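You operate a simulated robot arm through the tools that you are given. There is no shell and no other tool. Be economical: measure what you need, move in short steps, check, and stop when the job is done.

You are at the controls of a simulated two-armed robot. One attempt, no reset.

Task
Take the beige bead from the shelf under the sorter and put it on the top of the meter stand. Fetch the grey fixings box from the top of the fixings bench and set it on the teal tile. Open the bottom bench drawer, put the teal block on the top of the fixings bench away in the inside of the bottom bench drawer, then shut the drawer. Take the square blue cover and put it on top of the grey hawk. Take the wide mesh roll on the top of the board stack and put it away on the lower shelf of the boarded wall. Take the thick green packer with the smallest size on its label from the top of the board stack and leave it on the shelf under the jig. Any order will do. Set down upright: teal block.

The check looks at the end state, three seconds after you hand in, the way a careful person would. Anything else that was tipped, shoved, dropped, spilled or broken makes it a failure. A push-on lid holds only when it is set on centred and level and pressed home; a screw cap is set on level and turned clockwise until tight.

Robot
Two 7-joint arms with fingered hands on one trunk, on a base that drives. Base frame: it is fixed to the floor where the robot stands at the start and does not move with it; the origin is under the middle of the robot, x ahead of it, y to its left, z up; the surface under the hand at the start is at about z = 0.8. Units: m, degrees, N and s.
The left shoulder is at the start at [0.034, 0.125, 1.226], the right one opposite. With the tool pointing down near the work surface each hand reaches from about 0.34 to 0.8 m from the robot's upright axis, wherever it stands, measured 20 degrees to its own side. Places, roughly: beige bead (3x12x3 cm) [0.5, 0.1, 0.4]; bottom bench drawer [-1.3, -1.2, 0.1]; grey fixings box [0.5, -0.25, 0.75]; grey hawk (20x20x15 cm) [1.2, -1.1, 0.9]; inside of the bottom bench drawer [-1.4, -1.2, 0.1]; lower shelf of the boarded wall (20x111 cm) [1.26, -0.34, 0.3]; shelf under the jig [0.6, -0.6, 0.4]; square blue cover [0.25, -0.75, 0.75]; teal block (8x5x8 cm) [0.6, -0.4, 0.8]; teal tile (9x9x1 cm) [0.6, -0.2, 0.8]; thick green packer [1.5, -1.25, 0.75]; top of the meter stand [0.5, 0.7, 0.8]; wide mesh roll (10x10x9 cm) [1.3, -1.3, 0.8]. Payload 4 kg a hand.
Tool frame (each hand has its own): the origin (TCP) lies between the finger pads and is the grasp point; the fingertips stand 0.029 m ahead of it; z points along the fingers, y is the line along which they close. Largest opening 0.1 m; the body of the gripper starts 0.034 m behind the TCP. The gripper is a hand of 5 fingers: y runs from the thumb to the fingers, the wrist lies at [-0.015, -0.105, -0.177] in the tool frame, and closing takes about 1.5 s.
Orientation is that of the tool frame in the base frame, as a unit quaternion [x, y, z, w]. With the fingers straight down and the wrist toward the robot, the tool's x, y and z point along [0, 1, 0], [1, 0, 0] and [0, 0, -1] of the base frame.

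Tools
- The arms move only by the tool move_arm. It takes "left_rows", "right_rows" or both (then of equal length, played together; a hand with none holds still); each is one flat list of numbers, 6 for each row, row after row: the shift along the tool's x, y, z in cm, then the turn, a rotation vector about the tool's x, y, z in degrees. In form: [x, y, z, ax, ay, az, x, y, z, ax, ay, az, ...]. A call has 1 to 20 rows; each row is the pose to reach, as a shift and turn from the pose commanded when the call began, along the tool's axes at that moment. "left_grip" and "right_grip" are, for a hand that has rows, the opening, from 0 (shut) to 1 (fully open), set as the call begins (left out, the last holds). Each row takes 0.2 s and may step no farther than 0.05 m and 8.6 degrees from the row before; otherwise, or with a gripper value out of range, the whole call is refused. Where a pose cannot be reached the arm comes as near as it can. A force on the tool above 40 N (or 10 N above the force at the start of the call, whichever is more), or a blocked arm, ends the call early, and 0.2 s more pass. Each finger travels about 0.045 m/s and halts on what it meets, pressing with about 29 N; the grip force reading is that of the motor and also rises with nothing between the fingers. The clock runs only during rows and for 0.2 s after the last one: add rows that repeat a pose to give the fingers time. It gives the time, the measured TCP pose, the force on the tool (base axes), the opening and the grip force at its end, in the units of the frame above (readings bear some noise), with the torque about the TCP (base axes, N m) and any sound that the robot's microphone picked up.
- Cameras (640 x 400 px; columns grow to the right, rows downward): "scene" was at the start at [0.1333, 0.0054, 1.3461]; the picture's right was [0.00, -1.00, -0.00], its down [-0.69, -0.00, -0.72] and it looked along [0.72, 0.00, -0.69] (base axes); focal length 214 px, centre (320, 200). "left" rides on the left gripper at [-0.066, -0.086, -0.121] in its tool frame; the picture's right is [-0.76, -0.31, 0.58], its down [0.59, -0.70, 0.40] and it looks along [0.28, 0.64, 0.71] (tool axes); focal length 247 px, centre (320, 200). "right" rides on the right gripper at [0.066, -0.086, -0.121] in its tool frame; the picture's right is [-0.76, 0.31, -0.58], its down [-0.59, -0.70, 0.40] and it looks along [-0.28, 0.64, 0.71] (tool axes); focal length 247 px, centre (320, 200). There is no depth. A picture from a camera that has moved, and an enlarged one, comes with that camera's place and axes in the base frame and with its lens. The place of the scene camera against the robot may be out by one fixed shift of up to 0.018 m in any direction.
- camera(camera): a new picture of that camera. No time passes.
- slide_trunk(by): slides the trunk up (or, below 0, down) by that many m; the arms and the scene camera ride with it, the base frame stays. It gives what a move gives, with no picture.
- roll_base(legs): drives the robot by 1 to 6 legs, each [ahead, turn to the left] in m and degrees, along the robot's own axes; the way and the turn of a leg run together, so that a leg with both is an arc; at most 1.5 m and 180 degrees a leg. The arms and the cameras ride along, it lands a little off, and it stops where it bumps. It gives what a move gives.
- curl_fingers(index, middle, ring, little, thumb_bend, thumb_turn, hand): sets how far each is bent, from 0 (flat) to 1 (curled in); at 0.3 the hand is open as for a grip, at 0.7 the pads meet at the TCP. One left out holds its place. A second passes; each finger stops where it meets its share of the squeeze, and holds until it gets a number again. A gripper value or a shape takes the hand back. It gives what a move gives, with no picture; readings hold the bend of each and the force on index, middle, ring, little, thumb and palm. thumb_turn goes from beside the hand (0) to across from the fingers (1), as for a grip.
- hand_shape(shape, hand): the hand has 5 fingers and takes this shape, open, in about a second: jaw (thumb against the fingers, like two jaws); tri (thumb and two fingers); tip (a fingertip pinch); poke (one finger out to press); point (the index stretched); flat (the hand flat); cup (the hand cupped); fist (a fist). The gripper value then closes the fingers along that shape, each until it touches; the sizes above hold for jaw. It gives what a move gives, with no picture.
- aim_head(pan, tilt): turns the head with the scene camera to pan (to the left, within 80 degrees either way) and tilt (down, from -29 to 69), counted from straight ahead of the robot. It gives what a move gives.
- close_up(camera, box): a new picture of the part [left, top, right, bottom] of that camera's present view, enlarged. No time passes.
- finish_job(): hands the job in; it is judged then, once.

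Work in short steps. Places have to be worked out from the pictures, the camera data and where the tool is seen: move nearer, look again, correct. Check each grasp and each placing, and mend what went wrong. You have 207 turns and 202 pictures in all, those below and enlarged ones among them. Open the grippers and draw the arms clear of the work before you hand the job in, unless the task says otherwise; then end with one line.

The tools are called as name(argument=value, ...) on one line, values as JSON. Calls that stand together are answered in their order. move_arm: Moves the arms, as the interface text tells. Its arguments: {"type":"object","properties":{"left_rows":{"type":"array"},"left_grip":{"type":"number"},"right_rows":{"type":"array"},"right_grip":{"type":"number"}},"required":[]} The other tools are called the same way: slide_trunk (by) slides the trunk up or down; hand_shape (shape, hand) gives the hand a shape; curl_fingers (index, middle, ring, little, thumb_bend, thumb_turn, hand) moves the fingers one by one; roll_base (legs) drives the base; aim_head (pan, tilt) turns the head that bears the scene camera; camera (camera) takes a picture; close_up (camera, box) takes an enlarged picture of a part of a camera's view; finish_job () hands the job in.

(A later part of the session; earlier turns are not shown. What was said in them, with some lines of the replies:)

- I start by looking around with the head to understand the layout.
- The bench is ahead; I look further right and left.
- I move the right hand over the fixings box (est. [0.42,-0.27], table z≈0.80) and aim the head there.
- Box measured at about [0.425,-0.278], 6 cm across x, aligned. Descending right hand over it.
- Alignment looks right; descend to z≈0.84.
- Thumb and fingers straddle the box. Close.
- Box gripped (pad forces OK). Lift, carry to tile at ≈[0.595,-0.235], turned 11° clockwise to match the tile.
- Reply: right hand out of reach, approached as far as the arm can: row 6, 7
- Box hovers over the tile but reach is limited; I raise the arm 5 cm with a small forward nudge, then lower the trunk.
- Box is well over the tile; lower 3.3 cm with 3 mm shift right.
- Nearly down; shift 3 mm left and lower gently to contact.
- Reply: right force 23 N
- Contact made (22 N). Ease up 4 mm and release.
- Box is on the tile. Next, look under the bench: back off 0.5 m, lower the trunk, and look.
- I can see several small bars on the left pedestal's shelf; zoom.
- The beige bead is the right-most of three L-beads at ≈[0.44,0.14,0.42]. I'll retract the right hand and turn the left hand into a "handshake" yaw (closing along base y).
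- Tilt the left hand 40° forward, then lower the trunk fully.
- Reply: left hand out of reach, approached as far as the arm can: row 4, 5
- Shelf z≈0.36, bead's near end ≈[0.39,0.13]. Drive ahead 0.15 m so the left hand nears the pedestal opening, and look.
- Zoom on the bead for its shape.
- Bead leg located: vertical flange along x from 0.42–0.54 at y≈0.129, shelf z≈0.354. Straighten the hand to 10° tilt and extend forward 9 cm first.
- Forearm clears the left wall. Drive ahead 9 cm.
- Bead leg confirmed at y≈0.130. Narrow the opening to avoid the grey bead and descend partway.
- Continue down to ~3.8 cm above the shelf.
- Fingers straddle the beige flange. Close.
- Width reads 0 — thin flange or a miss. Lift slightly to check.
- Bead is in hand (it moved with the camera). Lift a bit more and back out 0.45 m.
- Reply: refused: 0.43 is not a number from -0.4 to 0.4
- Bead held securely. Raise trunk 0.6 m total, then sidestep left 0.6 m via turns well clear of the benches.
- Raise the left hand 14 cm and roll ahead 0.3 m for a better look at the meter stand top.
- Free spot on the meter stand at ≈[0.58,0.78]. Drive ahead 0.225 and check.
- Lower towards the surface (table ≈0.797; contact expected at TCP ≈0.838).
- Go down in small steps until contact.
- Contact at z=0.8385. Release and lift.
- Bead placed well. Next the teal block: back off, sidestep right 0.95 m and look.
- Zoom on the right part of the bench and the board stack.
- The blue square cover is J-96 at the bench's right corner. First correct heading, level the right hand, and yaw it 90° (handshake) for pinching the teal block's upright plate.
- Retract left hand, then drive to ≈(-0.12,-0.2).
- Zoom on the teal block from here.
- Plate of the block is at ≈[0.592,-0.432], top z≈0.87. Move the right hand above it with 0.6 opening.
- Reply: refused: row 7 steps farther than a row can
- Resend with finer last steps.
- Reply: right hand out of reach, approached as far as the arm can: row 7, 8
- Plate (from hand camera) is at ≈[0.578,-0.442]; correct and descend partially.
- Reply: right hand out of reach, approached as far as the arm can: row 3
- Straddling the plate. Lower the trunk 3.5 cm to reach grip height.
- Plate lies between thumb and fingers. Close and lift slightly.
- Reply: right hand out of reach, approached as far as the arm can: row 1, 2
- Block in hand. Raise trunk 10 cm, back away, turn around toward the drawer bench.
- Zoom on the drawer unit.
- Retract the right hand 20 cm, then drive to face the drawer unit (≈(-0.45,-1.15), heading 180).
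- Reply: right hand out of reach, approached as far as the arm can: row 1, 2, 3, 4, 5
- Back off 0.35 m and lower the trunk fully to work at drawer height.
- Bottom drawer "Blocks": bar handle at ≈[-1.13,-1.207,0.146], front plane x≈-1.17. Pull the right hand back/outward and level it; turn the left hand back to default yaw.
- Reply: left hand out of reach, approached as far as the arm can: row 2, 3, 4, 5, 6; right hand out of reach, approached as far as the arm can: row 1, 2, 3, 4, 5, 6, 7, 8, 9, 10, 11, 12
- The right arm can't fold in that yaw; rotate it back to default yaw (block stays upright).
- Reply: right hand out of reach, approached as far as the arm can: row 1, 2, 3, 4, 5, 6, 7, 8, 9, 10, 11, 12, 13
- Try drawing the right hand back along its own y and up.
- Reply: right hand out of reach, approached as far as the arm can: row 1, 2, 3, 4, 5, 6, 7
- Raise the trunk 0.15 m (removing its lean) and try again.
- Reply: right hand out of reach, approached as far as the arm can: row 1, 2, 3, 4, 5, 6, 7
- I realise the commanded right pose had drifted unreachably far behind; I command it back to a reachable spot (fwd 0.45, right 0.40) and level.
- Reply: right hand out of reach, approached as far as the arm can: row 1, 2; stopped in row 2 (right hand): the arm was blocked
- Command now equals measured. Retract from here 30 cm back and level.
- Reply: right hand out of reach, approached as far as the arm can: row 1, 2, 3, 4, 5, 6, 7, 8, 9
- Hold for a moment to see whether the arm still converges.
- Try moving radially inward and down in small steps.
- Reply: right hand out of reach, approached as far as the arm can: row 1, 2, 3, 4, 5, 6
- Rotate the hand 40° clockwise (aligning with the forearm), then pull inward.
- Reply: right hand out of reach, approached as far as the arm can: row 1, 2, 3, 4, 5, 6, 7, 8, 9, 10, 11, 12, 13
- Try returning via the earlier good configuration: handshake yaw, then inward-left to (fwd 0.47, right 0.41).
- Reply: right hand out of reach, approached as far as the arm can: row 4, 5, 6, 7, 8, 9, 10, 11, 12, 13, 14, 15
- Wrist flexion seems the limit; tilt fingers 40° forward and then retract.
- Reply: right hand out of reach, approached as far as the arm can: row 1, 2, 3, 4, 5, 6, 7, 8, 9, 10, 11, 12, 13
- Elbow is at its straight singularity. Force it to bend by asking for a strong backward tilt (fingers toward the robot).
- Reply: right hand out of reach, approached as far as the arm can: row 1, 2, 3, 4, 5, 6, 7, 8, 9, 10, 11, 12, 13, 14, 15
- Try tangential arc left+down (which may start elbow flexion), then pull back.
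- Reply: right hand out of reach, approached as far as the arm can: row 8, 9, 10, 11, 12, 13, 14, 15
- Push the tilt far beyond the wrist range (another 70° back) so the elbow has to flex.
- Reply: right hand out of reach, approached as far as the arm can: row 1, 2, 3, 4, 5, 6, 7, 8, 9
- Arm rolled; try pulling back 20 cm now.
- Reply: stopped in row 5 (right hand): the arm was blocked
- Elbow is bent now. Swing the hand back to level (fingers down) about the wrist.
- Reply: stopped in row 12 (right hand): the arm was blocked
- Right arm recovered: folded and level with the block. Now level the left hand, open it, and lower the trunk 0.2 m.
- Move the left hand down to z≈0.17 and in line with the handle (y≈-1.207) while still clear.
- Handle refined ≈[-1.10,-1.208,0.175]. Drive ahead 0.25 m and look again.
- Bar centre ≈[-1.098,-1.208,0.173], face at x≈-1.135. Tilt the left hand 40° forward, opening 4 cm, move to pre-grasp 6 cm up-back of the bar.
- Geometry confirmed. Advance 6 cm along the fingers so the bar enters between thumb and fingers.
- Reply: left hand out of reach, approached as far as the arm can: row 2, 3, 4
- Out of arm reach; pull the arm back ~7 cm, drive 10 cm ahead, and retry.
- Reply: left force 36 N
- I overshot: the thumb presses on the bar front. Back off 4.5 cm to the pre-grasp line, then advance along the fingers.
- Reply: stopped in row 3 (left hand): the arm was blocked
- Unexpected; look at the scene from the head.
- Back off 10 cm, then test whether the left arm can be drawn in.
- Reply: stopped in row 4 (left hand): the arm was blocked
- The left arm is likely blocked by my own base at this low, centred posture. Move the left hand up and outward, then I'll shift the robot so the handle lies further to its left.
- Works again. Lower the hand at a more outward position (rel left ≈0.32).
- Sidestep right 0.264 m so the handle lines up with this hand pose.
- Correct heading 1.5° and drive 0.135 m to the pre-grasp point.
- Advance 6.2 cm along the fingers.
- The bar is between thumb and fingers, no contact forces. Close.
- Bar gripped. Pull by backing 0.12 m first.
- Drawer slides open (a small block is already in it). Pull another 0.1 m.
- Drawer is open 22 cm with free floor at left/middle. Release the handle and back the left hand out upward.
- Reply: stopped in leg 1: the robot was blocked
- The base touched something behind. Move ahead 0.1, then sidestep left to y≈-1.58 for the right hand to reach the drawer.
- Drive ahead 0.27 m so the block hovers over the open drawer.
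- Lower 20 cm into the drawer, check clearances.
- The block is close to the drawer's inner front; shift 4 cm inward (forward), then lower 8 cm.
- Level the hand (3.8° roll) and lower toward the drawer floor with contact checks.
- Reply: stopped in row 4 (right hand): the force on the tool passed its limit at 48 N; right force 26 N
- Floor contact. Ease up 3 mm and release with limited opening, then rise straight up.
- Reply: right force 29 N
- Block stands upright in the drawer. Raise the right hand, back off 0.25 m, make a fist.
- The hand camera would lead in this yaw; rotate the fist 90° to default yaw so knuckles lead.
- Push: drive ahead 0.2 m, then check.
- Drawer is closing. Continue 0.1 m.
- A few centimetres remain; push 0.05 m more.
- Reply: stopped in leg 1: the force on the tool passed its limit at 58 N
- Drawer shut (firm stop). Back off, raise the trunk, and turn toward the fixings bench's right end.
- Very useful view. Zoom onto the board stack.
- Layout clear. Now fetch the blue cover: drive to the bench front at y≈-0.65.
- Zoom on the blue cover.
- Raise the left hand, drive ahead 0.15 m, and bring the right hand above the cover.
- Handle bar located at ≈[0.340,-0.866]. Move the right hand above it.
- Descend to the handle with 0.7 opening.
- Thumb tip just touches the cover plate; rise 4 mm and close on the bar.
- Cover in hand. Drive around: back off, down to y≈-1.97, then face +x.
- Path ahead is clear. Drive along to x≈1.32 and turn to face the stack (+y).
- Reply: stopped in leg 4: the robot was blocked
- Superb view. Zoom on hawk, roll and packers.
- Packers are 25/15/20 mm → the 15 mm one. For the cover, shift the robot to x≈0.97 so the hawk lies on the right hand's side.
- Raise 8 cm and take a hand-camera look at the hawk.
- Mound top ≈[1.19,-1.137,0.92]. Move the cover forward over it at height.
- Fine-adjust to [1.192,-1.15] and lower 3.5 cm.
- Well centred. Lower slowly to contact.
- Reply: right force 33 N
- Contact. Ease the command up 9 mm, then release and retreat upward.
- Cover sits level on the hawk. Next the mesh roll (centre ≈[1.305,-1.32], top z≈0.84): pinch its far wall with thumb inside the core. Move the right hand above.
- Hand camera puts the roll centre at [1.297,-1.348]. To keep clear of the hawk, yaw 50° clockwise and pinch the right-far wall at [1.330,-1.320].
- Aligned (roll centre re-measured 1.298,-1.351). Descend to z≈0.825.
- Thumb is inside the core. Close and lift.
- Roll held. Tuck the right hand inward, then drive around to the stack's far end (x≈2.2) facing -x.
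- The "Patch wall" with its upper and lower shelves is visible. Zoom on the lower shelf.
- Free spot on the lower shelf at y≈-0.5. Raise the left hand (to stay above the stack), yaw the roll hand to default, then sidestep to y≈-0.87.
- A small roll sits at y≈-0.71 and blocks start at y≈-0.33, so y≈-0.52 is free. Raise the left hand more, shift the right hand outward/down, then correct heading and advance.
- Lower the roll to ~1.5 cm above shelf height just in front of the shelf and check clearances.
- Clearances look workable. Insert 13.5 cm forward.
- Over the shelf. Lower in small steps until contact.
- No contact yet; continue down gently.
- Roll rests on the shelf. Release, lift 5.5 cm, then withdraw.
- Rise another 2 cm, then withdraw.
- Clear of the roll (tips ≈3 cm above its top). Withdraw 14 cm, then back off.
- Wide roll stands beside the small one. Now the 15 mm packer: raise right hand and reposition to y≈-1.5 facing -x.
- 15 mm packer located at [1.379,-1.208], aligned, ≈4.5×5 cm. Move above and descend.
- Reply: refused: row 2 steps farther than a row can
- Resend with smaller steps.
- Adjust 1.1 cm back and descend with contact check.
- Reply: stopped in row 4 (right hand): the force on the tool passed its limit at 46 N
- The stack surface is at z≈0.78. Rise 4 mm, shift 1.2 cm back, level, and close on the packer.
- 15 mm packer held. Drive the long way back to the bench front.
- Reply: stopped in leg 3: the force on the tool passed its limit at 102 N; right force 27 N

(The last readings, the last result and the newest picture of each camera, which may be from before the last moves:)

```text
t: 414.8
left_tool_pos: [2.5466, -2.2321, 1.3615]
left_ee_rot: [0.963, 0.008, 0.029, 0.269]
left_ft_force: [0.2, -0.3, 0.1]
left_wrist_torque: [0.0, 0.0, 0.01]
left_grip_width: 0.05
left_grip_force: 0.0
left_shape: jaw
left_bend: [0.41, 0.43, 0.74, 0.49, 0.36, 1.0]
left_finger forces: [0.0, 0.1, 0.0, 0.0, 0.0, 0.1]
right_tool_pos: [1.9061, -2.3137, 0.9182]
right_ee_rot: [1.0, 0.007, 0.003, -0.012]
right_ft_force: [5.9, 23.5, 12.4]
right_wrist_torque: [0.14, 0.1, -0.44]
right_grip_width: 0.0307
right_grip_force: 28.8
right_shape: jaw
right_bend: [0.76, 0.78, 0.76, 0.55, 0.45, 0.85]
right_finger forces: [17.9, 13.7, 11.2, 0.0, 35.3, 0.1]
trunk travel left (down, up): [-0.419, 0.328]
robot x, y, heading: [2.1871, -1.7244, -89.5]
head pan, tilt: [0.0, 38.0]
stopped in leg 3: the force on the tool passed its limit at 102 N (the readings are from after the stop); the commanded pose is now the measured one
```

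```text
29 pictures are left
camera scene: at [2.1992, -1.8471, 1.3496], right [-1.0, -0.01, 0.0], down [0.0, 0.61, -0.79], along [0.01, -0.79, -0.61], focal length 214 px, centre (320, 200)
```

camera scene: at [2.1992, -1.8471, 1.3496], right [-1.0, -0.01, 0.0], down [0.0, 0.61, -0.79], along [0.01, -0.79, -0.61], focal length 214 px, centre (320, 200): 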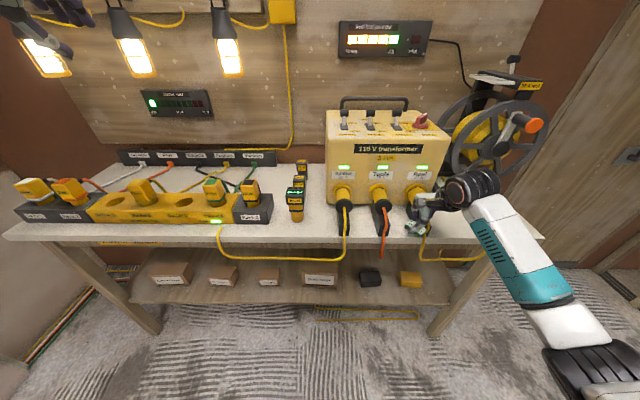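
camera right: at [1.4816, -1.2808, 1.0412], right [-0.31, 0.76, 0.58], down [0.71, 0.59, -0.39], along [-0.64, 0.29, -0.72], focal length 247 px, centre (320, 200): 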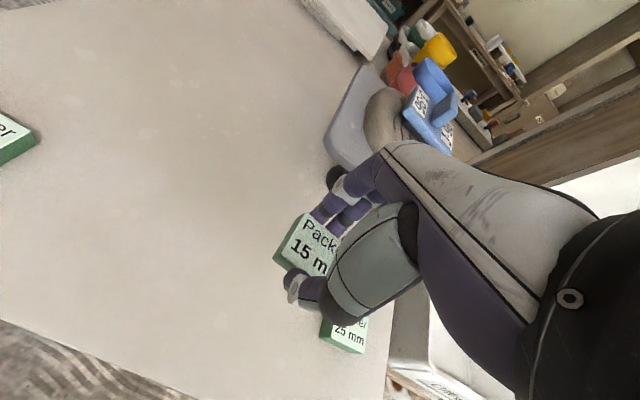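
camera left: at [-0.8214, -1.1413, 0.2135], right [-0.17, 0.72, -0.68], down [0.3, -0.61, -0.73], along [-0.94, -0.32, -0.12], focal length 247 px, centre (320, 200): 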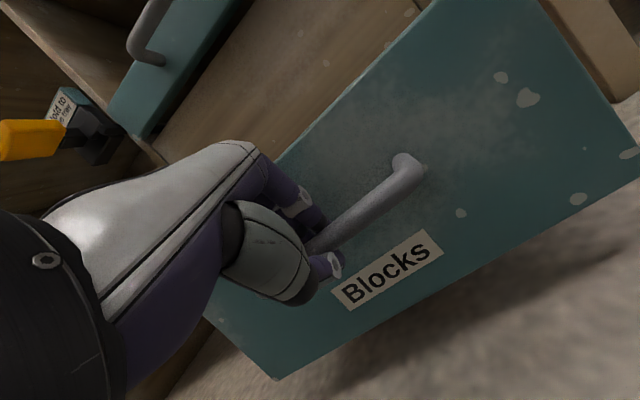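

I bumped the power bench with the right hand. Back off immediately and inspect.

roll_base(legs=[[-0.12, 0]])

camera(camera="scene")

camera(camera="right")

```text
t: 416.0
left_tool_pos: [2.544, -2.114, 1.3609]
left_ee_rot: [0.963, 0.007, 0.029, 0.267]
left_ft_force: [0.6, 0.0, -0.4]
left_wrist_torque: [0.02, 0.0, -0.02]
left_grip_width: 0.0501
left_grip_force: 0.0
left_shape: jaw
left_bend: [0.41, 0.43, 0.74, 0.49, 0.36, 1.0]
left_finger forces: [0.0, 0.1, 0.0, 0.0, 0.0, 0.0]
right_tool_pos: [1.9006, -2.1941, 0.9176]
right_ee_rot: [1.0, 0.005, 0.002, -0.013]
right_ft_force: [0.5, 0.4, -1.0]
right_wrist_torque: [0.01, -0.02, -0.02]
right_grip_width: 0.03
right_grip_force: 28.4
right_shape: jaw
right_bend: [0.46, 0.78, 0.74, 0.55, 0.75, 1.0]
right_finger forces: [19.9, 3.5, 0.0, 0.0, 20.5, 0.0]
trunk travel left (down, up): [-0.419, 0.328]
robot x, y, heading: [2.1902, -1.6077, -90.0]
head pan, tilt: [0.0, 38.0]
```

```text
28 pictures are left
camera scene: at [2.1971, -1.7295, 1.3494], right [-1.0, 0.0, 0.0], down [0.0, 0.61, -0.79], along [0.0, -0.79, -0.61], focal length 214 px, centre (320, 200)
```

scene: 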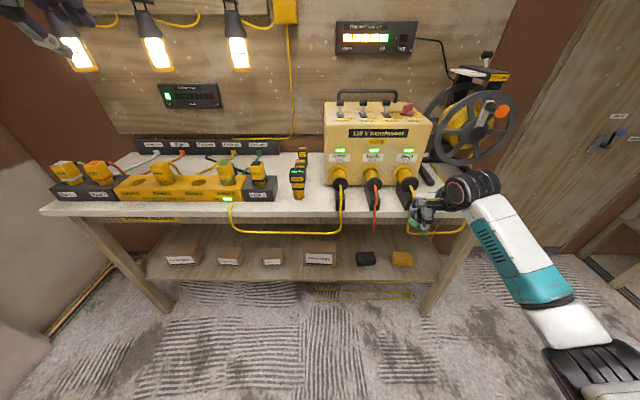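

```text
27 pictures are left
camera right: at [1.9655, -2.1117, 1.04], right [-0.76, -0.33, 0.57], down [-0.59, 0.71, -0.38], along [-0.27, -0.63, -0.73], focal length 247 px, centre (320, 200)
```

right: 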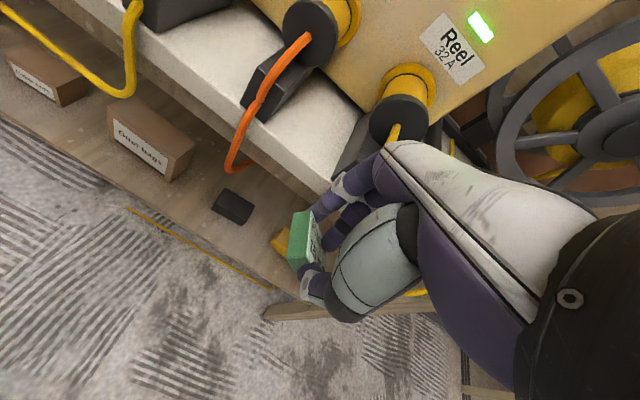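

No visible damage; all plugs lit, packer still pinched. Re-route: swing to heading 155°, reverse to gain y≈-1.88, then go along the lane.

roll_base(legs=[[0, -115], [-0.65, 0], [0, 25], [1.5, 0]])

camera(camera="scene")

```text
t: 432.8
left_tool_pos: [0.792, -2.2055, 1.3606]
left_ee_rot: [-0.676, 0.687, 0.171, -0.206]
left_ft_force: [0.0, 0.2, 0.3]
left_wrist_torque: [-0.03, 0.01, -0.01]
left_grip_width: 0.05
left_grip_force: 0.0
left_shape: jaw
left_bend: [0.41, 0.43, 0.74, 0.49, 0.36, 1.0]
left_finger forces: [0.0, 0.0, 0.0, 0.0, 0.0, 0.0]
right_tool_pos: [0.7293, -1.5604, 0.916]
right_ee_rot: [-0.701, 0.713, -0.011, 0.008]
right_ft_force: [0.8, -0.4, 0.0]
right_wrist_torque: [-0.03, 0.0, -0.02]
right_grip_width: 0.03
right_grip_force: 28.9
right_shape: jaw
right_bend: [0.46, 0.78, 0.74, 0.55, 0.75, 1.0]
right_finger forces: [19.9, 2.7, 0.0, 0.0, 20.4, 0.0]
trunk travel left (down, up): [-0.419, 0.328]
robot x, y, heading: [1.3153, -1.8645, 178.5]
head pan, tilt: [0.0, 38.0]
```

```text
26 pictures are left
camera scene: at [1.189, -1.8559, 1.3491], right [0.02, 1.0, 0.0], down [0.62, -0.01, -0.79], along [-0.79, 0.02, -0.62], focal length 214 px, centre (320, 200)
```

scene: 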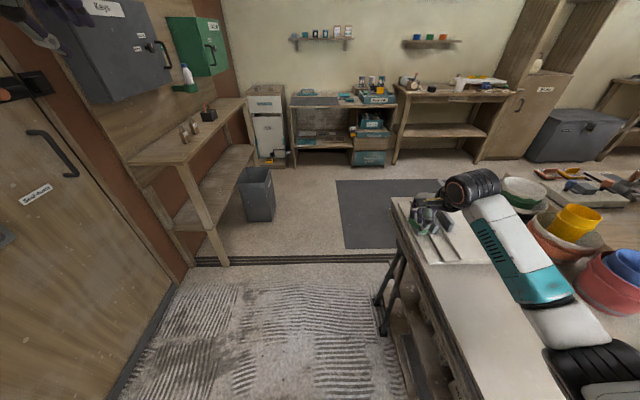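

Right hand passes near the grey fins; raise it 12 cm before continuing.

move_arm(right_rows=[0, 0, -4, 0, 0, 0, 0, 0, -8, 0, 0, 0, 0, 0, -12, 0, 0, 0])

roll_base(legs=[[0, 1.5], [1.5, 0], [0.25, 0], [0, -90]])

camera(camera="scene")

```text
t: 433.6
left_tool_pos: [0.7941, -2.2061, 1.36]
left_ee_rot: [-0.676, 0.686, 0.171, -0.206]
left_ft_force: [-0.1, -0.4, -0.1]
left_wrist_torque: [-0.01, 0.03, 0.01]
left_grip_width: 0.0499
left_grip_force: 0.1
left_shape: jaw
left_bend: [0.41, 0.43, 0.74, 0.49, 0.36, 1.0]
left_finger forces: [0.1, 0.0, 0.0, 0.0, 0.0, 0.1]
right_tool_pos: [0.7275, -1.561, 1.0377]
right_ee_rot: [-0.701, 0.713, -0.011, 0.009]
right_ft_force: [-0.5, -0.7, -0.2]
right_wrist_torque: [-0.01, -0.01, -0.04]
right_grip_width: 0.0297
right_grip_force: 29.2
right_shape: jaw
right_bend: [0.46, 0.78, 0.74, 0.55, 0.75, 1.0]
right_finger forces: [20.0, 2.4, 0.1, 0.1, 20.1, 0.1]
trunk travel left (down, up): [-0.419, 0.328]
robot x, y, heading: [1.3134, -1.8676, 178.5]
head pan, tilt: [0.0, 38.0]
```

```text
t: 444.7
left_tool_pos: [-1.0922, -1.9577, 1.3601]
left_ee_rot: [-0.509, 0.817, 0.214, -0.165]
left_ft_force: [0.5, -0.5, 0.0]
left_wrist_torque: [0.02, 0.01, 0.01]
left_grip_width: 0.05
left_grip_force: 0.1
left_shape: jaw
left_bend: [0.41, 0.43, 0.74, 0.49, 0.36, 1.0]
left_finger forces: [0.0, 0.1, 0.1, 0.0, 0.1, 0.1]
right_tool_pos: [-0.875, -1.3481, 1.0373]
right_ee_rot: [-0.528, 0.849, -0.012, 0.005]
right_ft_force: [0.4, 0.8, -0.2]
right_wrist_torque: [-0.01, -0.01, -0.01]
right_grip_width: 0.0297
right_grip_force: 28.9
right_shape: jaw
right_bend: [0.46, 0.78, 0.74, 0.55, 0.75, 1.0]
right_finger forces: [19.9, 2.3, 0.0, 0.0, 20.3, 0.0]
trunk travel left (down, up): [-0.419, 0.328]
robot x, y, heading: [-0.479, -1.8747, 153.8]
head pan, tilt: [0.0, 38.0]
stopped in leg 4: the robot was blocked; the commanded pose is now the measured one
```

```text
25 pictures are left
camera scene: at [-0.5869, -1.8093, 1.3492], right [0.44, 0.9, 0.0], down [0.55, -0.27, -0.79], along [-0.71, 0.35, -0.62], focal length 214 px, centre (320, 200)
```

scene: 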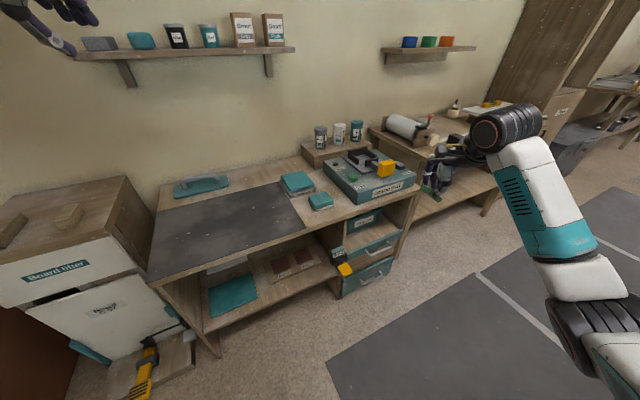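

Base rear is blocked while turning. Retract the left hand a little, ease forward 0.12 m and continue turning.

move_arm(left_rows=[0, -3, -2, 0, 0, 0, 0, -6, -4, 0, 0, 0, 0, -9, -5.5, 0, 0, 0])

roll_base(legs=[[0.12, 0], [0, -64]])

camera(camera="scene")

```text
t: 445.5
left_tool_pos: [-0.9975, -2.0051, 1.3624]
left_ee_rot: [-0.51, 0.817, 0.214, -0.165]
left_ft_force: [-0.4, 0.8, -0.9]
left_wrist_torque: [0.01, -0.01, -0.03]
left_grip_width: 0.05
left_grip_force: 0.1
left_shape: jaw
left_bend: [0.41, 0.43, 0.74, 0.49, 0.36, 1.0]
left_finger forces: [0.1, 0.0, 0.0, 0.1, 0.0, 0.0]
right_tool_pos: [-0.8758, -1.3491, 1.0381]
right_ee_rot: [-0.527, 0.85, -0.013, 0.005]
right_ft_force: [-0.1, 0.7, 1.2]
right_wrist_torque: [0.02, 0.0, 0.02]
right_grip_width: 0.0295
right_grip_force: 28.9
right_shape: jaw
right_bend: [0.46, 0.78, 0.74, 0.55, 0.75, 1.0]
right_finger forces: [19.9, 2.4, 0.0, 0.0, 20.3, 0.1]
trunk travel left (down, up): [-0.419, 0.328]
robot x, y, heading: [-0.4783, -1.8763, 153.5]
head pan, tilt: [0.0, 38.0]
```

```text
t: 447.7
left_tool_pos: [-1.1183, -1.8705, 1.3646]
left_ee_rot: [-0.448, 0.852, 0.228, -0.149]
left_ft_force: [0.4, 0.8, 0.1]
left_wrist_torque: [-0.02, 0.02, 0.05]
left_grip_width: 0.0501
left_grip_force: 0.1
left_shape: jaw
left_bend: [0.41, 0.42, 0.74, 0.49, 0.36, 1.0]
left_finger forces: [0.1, 0.1, 0.0, 0.0, 0.1, 0.1]
right_tool_pos: [-0.908, -1.242, 1.0375]
right_ee_rot: [-0.466, 0.885, -0.013, 0.002]
right_ft_force: [0.2, 0.6, -0.9]
right_wrist_torque: [-0.02, 0.05, 0.0]
right_grip_width: 0.0299
right_grip_force: 28.6
right_shape: jaw
right_bend: [0.46, 0.78, 0.74, 0.55, 0.75, 1.0]
right_finger forces: [19.9, 2.2, 0.0, 0.0, 20.3, 0.0]
trunk travel left (down, up): [-0.419, 0.328]
robot x, y, heading: [-0.5887, -1.8188, 147.0]
head pan, tilt: [0.0, 38.0]
stopped in leg 2: the robot was blocked; the commanded pose is now the measured one
```

```text
24 pictures are left
camera scene: at [-0.6886, -1.7392, 1.3492], right [0.54, 0.84, 0.0], down [0.52, -0.34, -0.79], along [-0.66, 0.43, -0.62], focal length 214 px, centre (320, 200)
```

scene: 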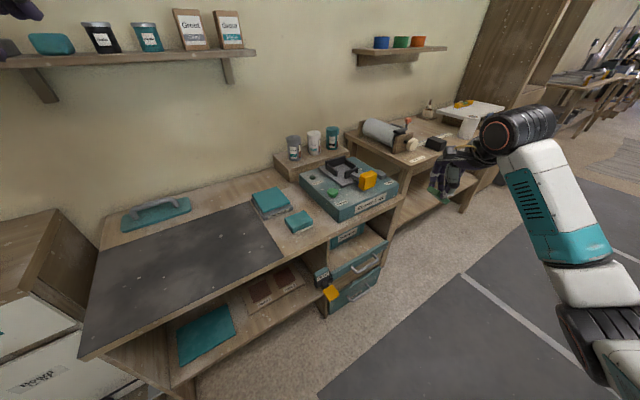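

Something behind-left (likely the waste bin) blocks clockwise turning. Instead go back left to 180°, reverse, turn left to face -y, and reverse up to y≈-0.35.

roll_base(legs=[[0, 33], [-0.3, 0], [0, 90]])

camera(camera="scene")

```text
t: 455.2
left_tool_pos: [0.0428, -2.2331, 1.3645]
left_ee_rot: [0.962, -0.016, 0.021, 0.272]
left_ft_force: [0.4, 0.4, -0.2]
left_wrist_torque: [-0.02, 0.0, -0.01]
left_grip_width: 0.0498
left_grip_force: 0.1
left_shape: jaw
left_bend: [0.41, 0.42, 0.74, 0.49, 0.36, 1.0]
left_finger forces: [0.0, 0.1, 0.0, 0.1, 0.1, 0.0]
right_tool_pos: [-0.6006, -2.3958, 1.0382]
right_ee_rot: [1.0, -0.016, 0.004, -0.012]
right_ft_force: [0.3, -0.7, 0.2]
right_wrist_torque: [0.0, 0.02, 0.02]
right_grip_width: 0.0297
right_grip_force: 29.3
right_shape: jaw
right_bend: [0.46, 0.78, 0.74, 0.55, 0.75, 1.0]
right_finger forces: [19.8, 1.9, 0.1, 0.0, 20.2, 0.1]
trunk travel left (down, up): [-0.419, 0.328]
robot x, y, heading: [-0.291, -1.8163, -90.4]
head pan, tilt: [0.0, 38.0]
```

```text
23 pictures are left
camera scene: at [-0.2827, -1.9415, 1.3492], right [-1.0, 0.0, 0.0], down [0.0, 0.62, -0.79], along [0.0, -0.79, -0.62], focal length 214 px, centre (320, 200)
```

scene: 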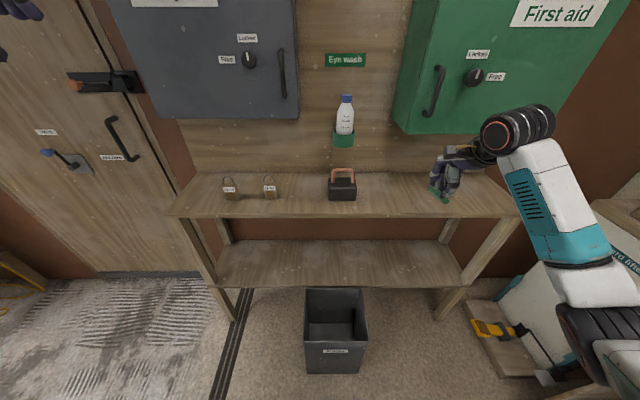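

The bin stands upright in place. Reverse 1.5 m to y≈-0.32 and turn to face the bench.

roll_base(legs=[[-1.5, 0], [0, 90.4]])

camera(camera="scene")

camera(camera="right")

```text
t: 466.6
left_tool_pos: [0.1008, 0.0315, 1.3647]
left_ee_rot: [0.676, 0.684, 0.21, 0.173]
left_ft_force: [-0.3, 0.0, -0.1]
left_wrist_torque: [0.0, -0.03, 0.03]
left_grip_width: 0.05
left_grip_force: 0.1
left_shape: jaw
left_bend: [0.41, 0.42, 0.74, 0.49, 0.36, 1.0]
left_finger forces: [0.0, 0.0, 0.0, 0.0, 0.0, 0.0]
right_tool_pos: [0.2903, -0.6035, 1.0381]
right_ee_rot: [0.703, 0.711, -0.006, -0.011]
right_ft_force: [0.4, 0.2, 0.3]
right_wrist_torque: [0.01, 0.0, -0.02]
right_grip_width: 0.0298
right_grip_force: 29.0
right_shape: jaw
right_bend: [0.46, 0.78, 0.74, 0.55, 0.75, 1.0]
right_finger forces: [19.7, 1.7, 0.1, 0.0, 20.1, 0.0]
trunk travel left (down, up): [-0.419, 0.328]
robot x, y, heading: [-0.3026, -0.3159, 2.2]
head pan, tilt: [0.0, 38.0]
```

```text
22 pictures are left
camera scene: at [-0.1648, -0.3078, 1.3492], right [0.04, -1.0, 0.0], down [-0.62, -0.02, -0.79], along [0.79, 0.03, -0.62], focal length 214 px, centre (320, 200)
```

scene: 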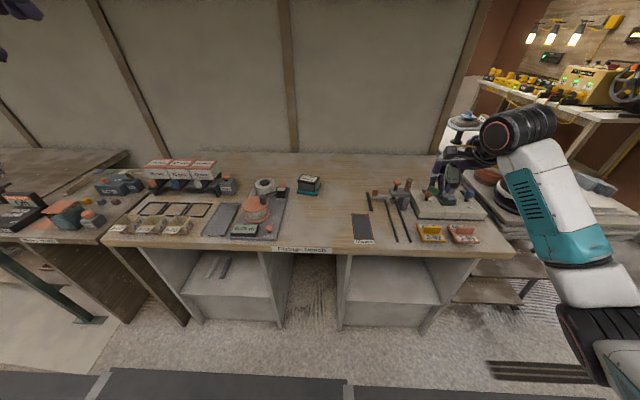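

```text
21 pictures are left
camera right: at [0.2063, -0.5398, 1.1616], right [0.33, -0.76, 0.56], down [-0.71, -0.59, -0.39], along [0.63, -0.27, -0.73], focal length 247 px, centre (320, 200)
```

right: 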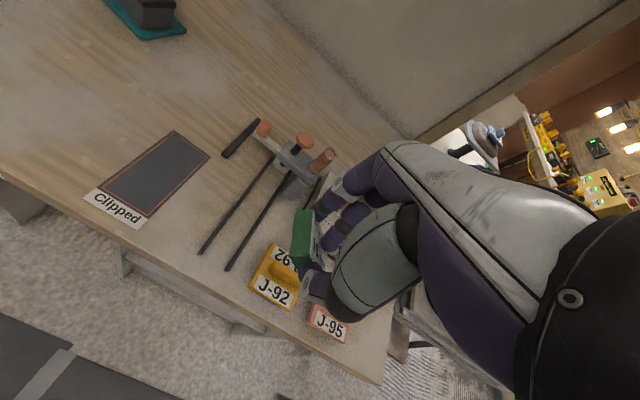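

Back off, correct heading, lower trunk and right hand to shelf-entry height.

roll_base(legs=[[-0.25, -2.2]])

slide_trunk(by=-0.4)

move_arm(right_rows=[0, 0, 4, 0, 0, 0, 0, 0, 8, 0, 0, 0, 0, 0, 12, 0, 0, 0, 0, 0, 16, 0, 0, 0])

aim_head(pan=-10, tilt=35)

camera(camera="scene")

```text
t: 468.4
left_tool_pos: [-0.1377, 0.0128, 1.3646]
left_ee_rot: [0.688, 0.672, 0.208, 0.177]
left_ft_force: [0.3, -0.4, 0.4]
left_wrist_torque: [-0.01, -0.02, 0.0]
left_grip_width: 0.0501
left_grip_force: 0.1
left_shape: jaw
left_bend: [0.41, 0.42, 0.74, 0.49, 0.36, 1.0]
left_finger forces: [0.0, 0.1, 0.0, 0.0, 0.1, 0.0]
right_tool_pos: [0.0282, -0.6291, 1.0381]
right_ee_rot: [0.716, 0.698, -0.006, -0.011]
right_ft_force: [1.0, 0.3, 0.5]
right_wrist_torque: [0.0, 0.03, -0.02]
right_grip_width: 0.0296
right_grip_force: 28.5
right_shape: jaw
right_bend: [0.46, 0.78, 0.74, 0.55, 0.75, 1.0]
right_finger forces: [19.7, 1.8, 0.0, 0.0, 20.0, 0.0]
trunk travel left (down, up): [-0.419, 0.328]
robot x, y, heading: [-0.5507, -0.321, 0.2]
head pan, tilt: [0.0, 38.0]
```

```text
t: 472.3
left_tool_pos: [-0.1374, 0.0124, 0.9649]
left_ee_rot: [0.688, 0.672, 0.209, 0.177]
left_ft_force: [0.6, -0.5, 0.2]
left_wrist_torque: [-0.01, 0.0, 0.04]
left_grip_width: 0.0498
left_grip_force: 0.0
left_shape: jaw
left_bend: [0.41, 0.42, 0.74, 0.49, 0.36, 1.0]
left_finger forces: [0.1, 0.1, 0.0, 0.1, 0.0, 0.0]
right_tool_pos: [0.0292, -0.6291, 0.6392]
right_ee_rot: [0.715, 0.699, -0.006, -0.011]
right_ft_force: [0.6, -0.2, 0.0]
right_wrist_torque: [0.03, 0.0, -0.02]
right_grip_width: 0.0296
right_grip_force: 29.2
right_shape: jaw
right_bend: [0.46, 0.78, 0.74, 0.55, 0.75, 1.0]
right_finger forces: [19.7, 1.5, 0.0, 0.1, 20.1, 0.0]
trunk travel left (down, up): [-0.019, 0.728]
robot x, y, heading: [-0.5507, -0.3233, 0.3]
head pan, tilt: [0.0, 38.0]
```

```text
t: 473.3
left_tool_pos: [-0.1381, 0.0119, 0.9648]
left_ee_rot: [0.688, 0.672, 0.207, 0.177]
left_ft_force: [0.1, -0.5, 0.5]
left_wrist_torque: [0.01, 0.0, -0.02]
left_grip_width: 0.0499
left_grip_force: 0.0
left_shape: jaw
left_bend: [0.41, 0.42, 0.74, 0.49, 0.36, 1.0]
left_finger forces: [0.0, 0.1, 0.0, 0.0, 0.1, 0.0]
right_tool_pos: [0.0273, -0.6307, 0.4781]
right_ee_rot: [0.715, 0.699, -0.006, -0.01]
right_ft_force: [-0.5, 0.5, -1.1]
right_wrist_torque: [0.0, -0.02, 0.01]
right_grip_width: 0.0297
right_grip_force: 28.9
right_shape: jaw
right_bend: [0.46, 0.78, 0.74, 0.55, 0.75, 1.0]
right_finger forces: [19.8, 1.3, 0.1, 0.0, 20.2, 0.0]
trunk travel left (down, up): [-0.019, 0.728]
robot x, y, heading: [-0.5542, -0.3251, 0.3]
head pan, tilt: [0.0, 38.0]
```

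```text
t: 474.0
left_tool_pos: [-0.1372, 0.0116, 0.9645]
left_ee_rot: [0.688, 0.672, 0.207, 0.177]
left_ft_force: [0.5, 1.0, 0.0]
left_wrist_torque: [0.03, 0.01, -0.02]
left_grip_width: 0.0499
left_grip_force: 0.1
left_shape: jaw
left_bend: [0.41, 0.42, 0.74, 0.49, 0.36, 1.0]
left_finger forces: [0.0, 0.0, 0.0, 0.0, 0.0, 0.0]
right_tool_pos: [0.0267, -0.6299, 0.4799]
right_ee_rot: [0.715, 0.699, -0.006, -0.012]
right_ft_force: [0.6, 0.0, -1.2]
right_wrist_torque: [0.02, 0.01, 0.02]
right_grip_width: 0.0297
right_grip_force: 29.1
right_shape: jaw
right_bend: [0.46, 0.78, 0.74, 0.55, 0.75, 1.0]
right_finger forces: [19.8, 1.3, 0.0, 0.0, 20.1, 0.0]
trunk travel left (down, up): [-0.019, 0.728]
robot x, y, heading: [-0.5572, -0.3266, -0.1]
head pan, tilt: [-10.0, 35.0]
```

```text
20 pictures are left
camera scene: at [-0.2737, -0.3327, 0.9371], right [-0.17, -0.99, 0.0], down [-0.57, 0.1, -0.82], along [0.81, -0.14, -0.57], focal length 214 px, centre (320, 200)
```

scene: 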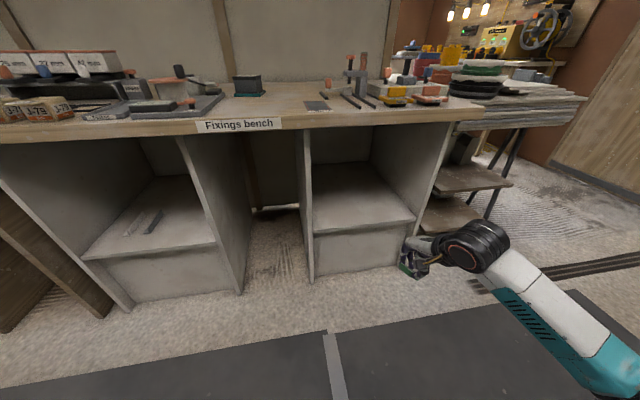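

Shelf under the jig is empty; hand lines up with its centre. Drive ahead 0.40 m.

roll_base(legs=[[0.4, 0]])

camera(camera="scene")

camera(camera="right")

```text
t: 476.5
left_tool_pos: [0.2611, 0.0098, 0.9646]
left_ee_rot: [0.691, 0.669, 0.207, 0.178]
left_ft_force: [-0.2, 0.4, -0.1]
left_wrist_torque: [0.01, -0.06, 0.02]
left_grip_width: 0.0498
left_grip_force: 0.0
left_shape: jaw
left_bend: [0.41, 0.42, 0.74, 0.49, 0.36, 1.0]
left_finger forces: [0.0, 0.1, 0.0, 0.0, 0.0, 0.0]
right_tool_pos: [0.4215, -0.6333, 0.4783]
right_ee_rot: [0.717, 0.697, -0.006, -0.011]
right_ft_force: [-1.0, -0.4, -0.1]
right_wrist_torque: [-0.01, -0.01, 0.0]
right_grip_width: 0.0293
right_grip_force: 29.1
right_shape: jaw
right_bend: [0.46, 0.78, 0.74, 0.55, 0.75, 1.0]
right_finger forces: [19.8, 1.3, 0.1, 0.1, 20.1, 0.0]
trunk travel left (down, up): [-0.019, 0.728]
robot x, y, heading: [-0.1546, -0.3235, -0.3]
head pan, tilt: [-10.0, 35.0]
```

```text
19 pictures are left
camera scene: at [0.1222, -0.3344, 0.9371], right [-0.18, -0.98, 0.0], down [-0.56, 0.1, -0.82], along [0.81, -0.14, -0.57], focal length 214 px, centre (320, 200)
```

scene: 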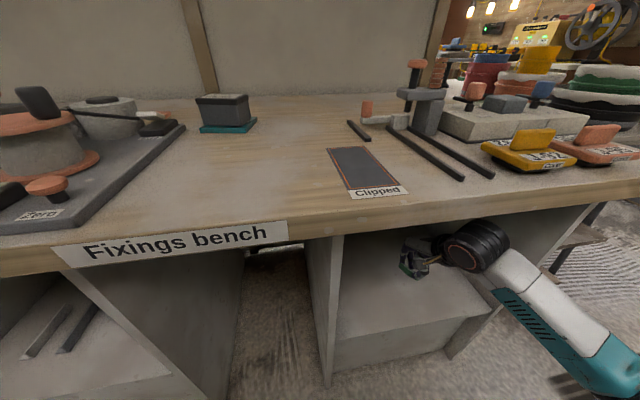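

```text
18 pictures are left
camera right: at [0.3409, -0.567, 0.6025], right [0.3, -0.77, 0.56], down [-0.73, -0.56, -0.39], along [0.62, -0.3, -0.73], focal length 247 px, centre (320, 200)
```

right: 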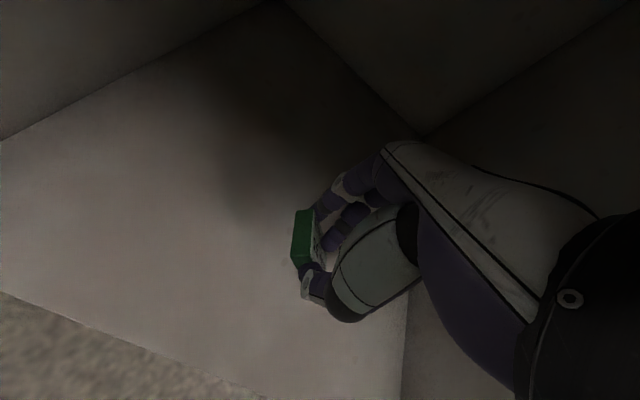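

Inside the pedestal. Move 3 cm inward and lower toward the shelf.

move_arm(right_rows=[0, 1.5, 2, 0, 0, 0, 0, 3, 4, 0, 0, 0, 0, 3, 5.5, 0, 0, 0, 0, 3, 6.2, 0, 0, 0, 0, 3, 6.8, 0, 0, 0])

camera(camera="right")

```text
t: 477.7
left_tool_pos: [0.2614, 0.0092, 0.9658]
left_ee_rot: [0.691, 0.669, 0.207, 0.179]
left_ft_force: [0.7, -0.4, 0.1]
left_wrist_torque: [-0.03, -0.01, 0.01]
left_grip_width: 0.0502
left_grip_force: 0.1
left_shape: jaw
left_bend: [0.41, 0.42, 0.74, 0.49, 0.36, 1.0]
left_finger forces: [0.0, 0.0, 0.0, 0.0, 0.1, 0.1]
right_tool_pos: [0.4498, -0.6363, 0.4112]
right_ee_rot: [0.717, 0.697, -0.005, -0.011]
right_ft_force: [0.3, -1.0, -0.6]
right_wrist_torque: [0.02, 0.02, -0.04]
right_grip_width: 0.0297
right_grip_force: 29.1
right_shape: jaw
right_bend: [0.46, 0.78, 0.74, 0.55, 0.75, 1.0]
right_finger forces: [19.7, 1.3, 0.0, 0.1, 20.0, 0.0]
trunk travel left (down, up): [-0.019, 0.728]
robot x, y, heading: [-0.1567, -0.3243, -0.0]
head pan, tilt: [-10.0, 35.0]
```

```text
17 pictures are left
camera right: at [0.3688, -0.5683, 0.5346], right [0.3, -0.77, 0.56], down [-0.73, -0.56, -0.38], along [0.61, -0.3, -0.73], focal length 247 px, centre (320, 200)
```

right: 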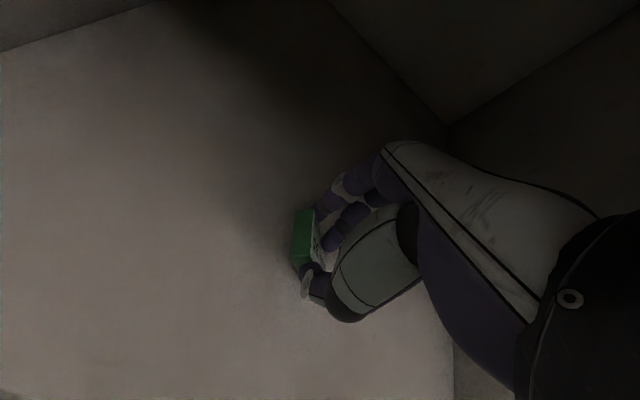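

Continue down gently until contact.

move_arm(right_rows=[0, 0, 0.5, 0, 0, 0, 0, 0, 1, 0, 0, 0, 0, 0, 1.5, 0, 0, 0, 0, 0, 2, 0, 0, 0, 0, 0, 2.4, 0, 0, 0])

```text
t: 478.9
left_tool_pos: [0.2575, 0.0118, 0.9669]
left_ee_rot: [0.69, 0.669, 0.208, 0.181]
left_ft_force: [0.3, -0.9, 0.2]
left_wrist_torque: [-0.03, 0.02, -0.01]
left_grip_width: 0.0501
left_grip_force: 0.2
left_shape: jaw
left_bend: [0.41, 0.42, 0.74, 0.49, 0.36, 1.0]
left_finger forces: [0.0, 0.0, 0.0, 0.0, 0.0, 0.0]
right_tool_pos: [0.4494, -0.6336, 0.3922]
right_ee_rot: [0.717, 0.697, -0.002, -0.006]
right_ft_force: [-7.7, 3.2, 38.5]
right_wrist_torque: [-0.13, 0.53, -0.17]
right_grip_width: 0.0303
right_grip_force: 28.6
right_shape: jaw
right_bend: [0.46, 0.79, 0.76, 0.55, 0.77, 1.0]
right_finger forces: [15.5, 3.3, 7.5, 0.0, 61.6, 0.0]
trunk travel left (down, up): [-0.019, 0.728]
robot x, y, heading: [-0.1556, -0.3264, -0.0]
head pan, tilt: [-10.0, 35.0]
```

Contact. Ease up ~8 mm, release slowly, then lift.

move_arm(right_rows=[0, 0, -0.5, 0, 0, 0, 0, 0, -0.7, 0, 0, 0, 0, 0, -0.7, 0, 0, 0])

move_arm(right_rows=[0, 0, 0, 0, 0, 0, 0, 0, 0, 0, 0, 0, 0, 0, 0, 0, 0, 0, 0, 0, 0, 0, 0, 0, 0, 0, 0, 0, 0, 0, 0, 0, -2, 0, 0, 0, 0, 0, -5, 0, 0, 0, 0, 0, -8, 0, 0, 0], right_grip=0.8)

camera(camera="right")

```text
t: 479.7
left_tool_pos: [0.2598, 0.0108, 0.9651]
left_ee_rot: [0.691, 0.669, 0.206, 0.179]
left_ft_force: [0.7, -0.5, 0.2]
left_wrist_torque: [-0.01, 0.02, -0.01]
left_grip_width: 0.05
left_grip_force: 0.1
left_shape: jaw
left_bend: [0.41, 0.42, 0.74, 0.49, 0.36, 1.0]
left_finger forces: [0.0, 0.0, 0.0, 0.0, 0.1, 0.0]
right_tool_pos: [0.4487, -0.6337, 0.3928]
right_ee_rot: [0.717, 0.697, -0.006, -0.01]
right_ft_force: [3.6, 2.5, 15.1]
right_wrist_torque: [-0.23, -0.25, -0.01]
right_grip_width: 0.0287
right_grip_force: 29.2
right_shape: jaw
right_bend: [0.46, 0.79, 0.76, 0.55, 0.77, 1.0]
right_finger forces: [16.6, 4.1, 8.4, 0.0, 23.4, 0.0]
trunk travel left (down, up): [-0.019, 0.728]
robot x, y, heading: [-0.1597, -0.3234, -0.2]
head pan, tilt: [-10.0, 35.0]
```

```text
t: 481.5
left_tool_pos: [0.2602, 0.0107, 0.9639]
left_ee_rot: [0.691, 0.669, 0.207, 0.178]
left_ft_force: [-0.5, 1.0, -0.4]
left_wrist_torque: [0.02, -0.02, 0.02]
left_grip_width: 0.0501
left_grip_force: 0.0
left_shape: jaw
left_bend: [0.41, 0.42, 0.74, 0.49, 0.36, 1.0]
left_finger forces: [0.0, 0.0, 0.0, 0.0, 0.0, 0.1]
right_tool_pos: [0.4515, -0.6349, 0.4747]
right_ee_rot: [0.718, 0.696, -0.007, -0.011]
right_ft_force: [-0.1, 0.2, 0.3]
right_wrist_torque: [0.03, 0.0, 0.0]
right_grip_width: 0.0796
right_grip_force: 0.1
right_shape: jaw
right_bend: [0.38, 0.33, 0.25, 0.37, 0.3, 0.99]
right_finger forces: [0.0, 0.0, 0.0, 0.0, 0.0, 0.1]
trunk travel left (down, up): [-0.019, 0.728]
robot x, y, heading: [-0.1576, -0.3224, -0.1]
head pan, tilt: [-10.0, 35.0]
```

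```text
16 pictures are left
camera right: at [0.3708, -0.5682, 0.5987], right [0.3, -0.77, 0.56], down [-0.73, -0.56, -0.39], along [0.62, -0.3, -0.73], focal length 247 px, centre (320, 200)
```

right: 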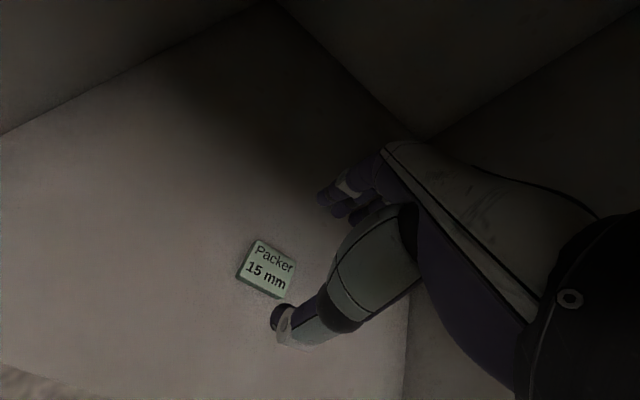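

Packer lies flat on the shelf under the jig. Back out, raise the trunk, and re-take the earlier viewpoint to check the power bench for displacement.

roll_base(legs=[[-0.45, 0], [0, 4.7]])

slide_trunk(by=0.385)

aim_head(pan=0, tilt=35)

close_up(camera="scene", box=[420, 90, 620, 215])

```text
t: 484.7
left_tool_pos: [-0.2264, 0.0438, 0.9642]
left_ee_rot: [0.663, 0.697, 0.213, 0.169]
left_ft_force: [0.3, 1.6, 0.3]
left_wrist_torque: [0.0, -0.02, 0.0]
left_grip_width: 0.0501
left_grip_force: 0.0
left_shape: jaw
left_bend: [0.41, 0.42, 0.74, 0.49, 0.36, 1.0]
left_finger forces: [0.0, 0.0, 0.0, 0.1, 0.1, 0.0]
right_tool_pos: [0.015, -0.5836, 0.4741]
right_ee_rot: [0.689, 0.725, -0.006, -0.011]
right_ft_force: [0.4, -0.3, 0.8]
right_wrist_torque: [-0.03, 0.01, 0.01]
right_grip_width: 0.0799
right_grip_force: 0.0
right_shape: jaw
right_bend: [0.38, 0.33, 0.25, 0.37, 0.3, 0.99]
right_finger forces: [0.0, 0.0, 0.1, 0.0, 0.0, 0.0]
trunk travel left (down, up): [-0.019, 0.728]
robot x, y, heading: [-0.6136, -0.3231, 4.8]
head pan, tilt: [-10.0, 35.0]
```

```text
t: 488.4
left_tool_pos: [-0.2271, 0.0433, 1.3497]
left_ee_rot: [0.662, 0.698, 0.214, 0.169]
left_ft_force: [0.2, -0.2, 0.0]
left_wrist_torque: [0.02, 0.0, 0.01]
left_grip_width: 0.0501
left_grip_force: 0.1
left_shape: jaw
left_bend: [0.41, 0.43, 0.74, 0.49, 0.36, 1.0]
left_finger forces: [0.0, 0.1, 0.1, 0.1, 0.0, 0.0]
right_tool_pos: [0.0141, -0.5833, 0.8588]
right_ee_rot: [0.688, 0.726, -0.006, -0.011]
right_ft_force: [-0.8, 0.0, 0.1]
right_wrist_torque: [-0.02, 0.0, -0.01]
right_grip_width: 0.0796
right_grip_force: 0.0
right_shape: jaw
right_bend: [0.38, 0.33, 0.25, 0.37, 0.3, 0.99]
right_finger forces: [0.1, 0.0, 0.1, 0.0, 0.0, 0.0]
trunk travel left (down, up): [-0.404, 0.343]
robot x, y, heading: [-0.6159, -0.3249, 4.8]
head pan, tilt: [-10.0, 35.0]
```

```text
t: 489.2
left_tool_pos: [-0.2272, 0.0449, 1.3497]
left_ee_rot: [0.663, 0.697, 0.214, 0.169]
left_ft_force: [-0.4, -0.2, 0.0]
left_wrist_torque: [0.01, 0.03, 0.0]
left_grip_width: 0.0504
left_grip_force: 0.1
left_shape: jaw
left_bend: [0.41, 0.43, 0.74, 0.49, 0.36, 1.0]
left_finger forces: [0.0, 0.1, 0.0, 0.0, 0.0, 0.0]
right_tool_pos: [0.0144, -0.5819, 0.861]
right_ee_rot: [0.688, 0.726, -0.006, -0.011]
right_ft_force: [0.2, -0.4, 0.4]
right_wrist_torque: [0.0, 0.03, 0.01]
right_grip_width: 0.08
right_grip_force: 0.1
right_shape: jaw
right_bend: [0.38, 0.33, 0.25, 0.37, 0.3, 0.99]
right_finger forces: [0.0, 0.0, 0.0, 0.1, 0.1, 0.1]
trunk travel left (down, up): [-0.404, 0.343]
robot x, y, heading: [-0.6153, -0.3224, 4.8]
head pan, tilt: [0.0, 35.0]
```

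```text
3.20 times, centred on (520, 152) of scene
camera zoom: at [-0.4744, -0.3063, 1.3385], right [0.08, -1.0, 0.0], down [-0.57, -0.05, -0.82], along [0.82, 0.07, -0.57], focal length 686 px, centre (-320, 352)
```

zoom: 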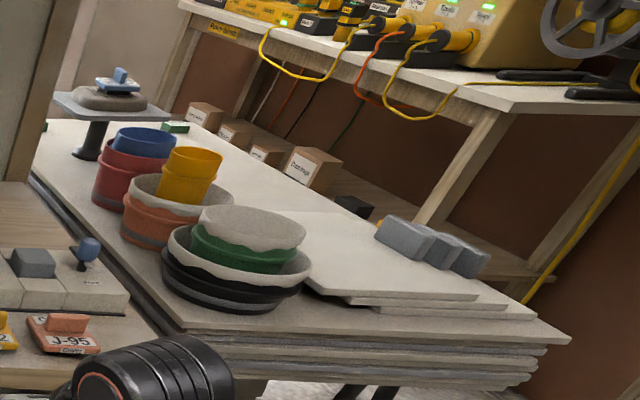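

No displacement of the power bench. Quick check of the fixings bench/meter stand area, and open both grippers fully.

move_arm(left_rows=[0, 0, 0, 0, 0, 0, 0, 0, 0, 0, 0, 0, 0, 0, 0, 0, 0, 0, 0, 0, 0, 0, 0, 0], right_rows=[0, 0, 0, 0, 0, 0, 0, 0, 0, 0, 0, 0, 0, 0, 0, 0, 0, 0, 0, 0, 0, 0, 0, 0], left_grip=1, right_grip=1)

aim_head(pan=25, tilt=35)

camera(camera="scene")

```text
t: 490.2
left_tool_pos: [-0.2283, 0.0444, 1.3499]
left_ee_rot: [0.663, 0.698, 0.214, 0.169]
left_ft_force: [0.0, -0.3, -0.7]
left_wrist_torque: [-0.01, -0.01, 0.0]
left_grip_width: 0.0997
left_grip_force: 0.0
left_shape: jaw
left_bend: [0.3, 0.3, 0.3, 0.3, 0.3, 0.98]
left_finger forces: [0.1, 0.0, 0.0, 0.0, 0.0, 0.0]
right_tool_pos: [0.015, -0.5835, 0.8598]
right_ee_rot: [0.688, 0.725, -0.006, -0.011]
right_ft_force: [0.4, 0.1, -0.3]
right_wrist_torque: [0.02, -0.04, 0.0]
right_grip_width: 0.0996
right_grip_force: 0.0
right_shape: jaw
right_bend: [0.3, 0.3, 0.3, 0.3, 0.3, 0.98]
right_finger forces: [0.0, 0.1, 0.1, 0.0, 0.0, 0.1]
trunk travel left (down, up): [-0.404, 0.343]
robot x, y, heading: [-0.6147, -0.3225, 4.4]
head pan, tilt: [0.0, 35.0]
```

```text
t: 491.1
left_tool_pos: [-0.2271, 0.0446, 1.3495]
left_ee_rot: [0.663, 0.697, 0.214, 0.169]
left_ft_force: [0.8, 0.4, 0.2]
left_wrist_torque: [0.03, -0.01, -0.02]
left_grip_width: 0.0999
left_grip_force: 0.1
left_shape: jaw
left_bend: [0.3, 0.3, 0.3, 0.3, 0.3, 0.98]
left_finger forces: [0.0, 0.1, 0.1, 0.0, 0.1, 0.0]
right_tool_pos: [0.0153, -0.5831, 0.8589]
right_ee_rot: [0.689, 0.725, -0.006, -0.011]
right_ft_force: [-0.4, 0.0, 0.1]
right_wrist_torque: [0.01, 0.02, 0.01]
right_grip_width: 0.0998
right_grip_force: 0.1
right_shape: jaw
right_bend: [0.3, 0.3, 0.3, 0.3, 0.3, 0.98]
right_finger forces: [0.0, 0.0, 0.0, 0.0, 0.1, 0.0]
trunk travel left (down, up): [-0.404, 0.343]
robot x, y, heading: [-0.6129, -0.3264, 4.5]
head pan, tilt: [25.0, 35.0]
```

```text
14 pictures are left
camera scene: at [-0.4856, -0.2699, 1.3385], right [0.49, -0.87, 0.0], down [-0.5, -0.28, -0.82], along [0.71, 0.41, -0.57], focal length 214 px, centre (320, 200)
```

scene: 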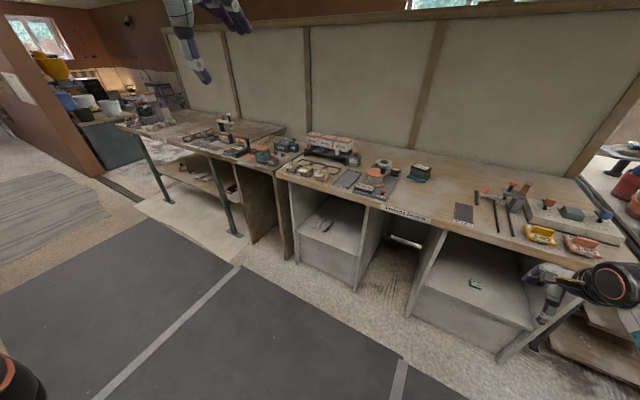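

Everything is in place and both hands are open and clear of the work, so I am handing in.

finish_job()

```text
The job is handed in.
```

All six items are placed and the job is handed in; on the way my right hand hit the power bench with about 100 N, and a later look from the start-side viewpoint showed nothing there moved.
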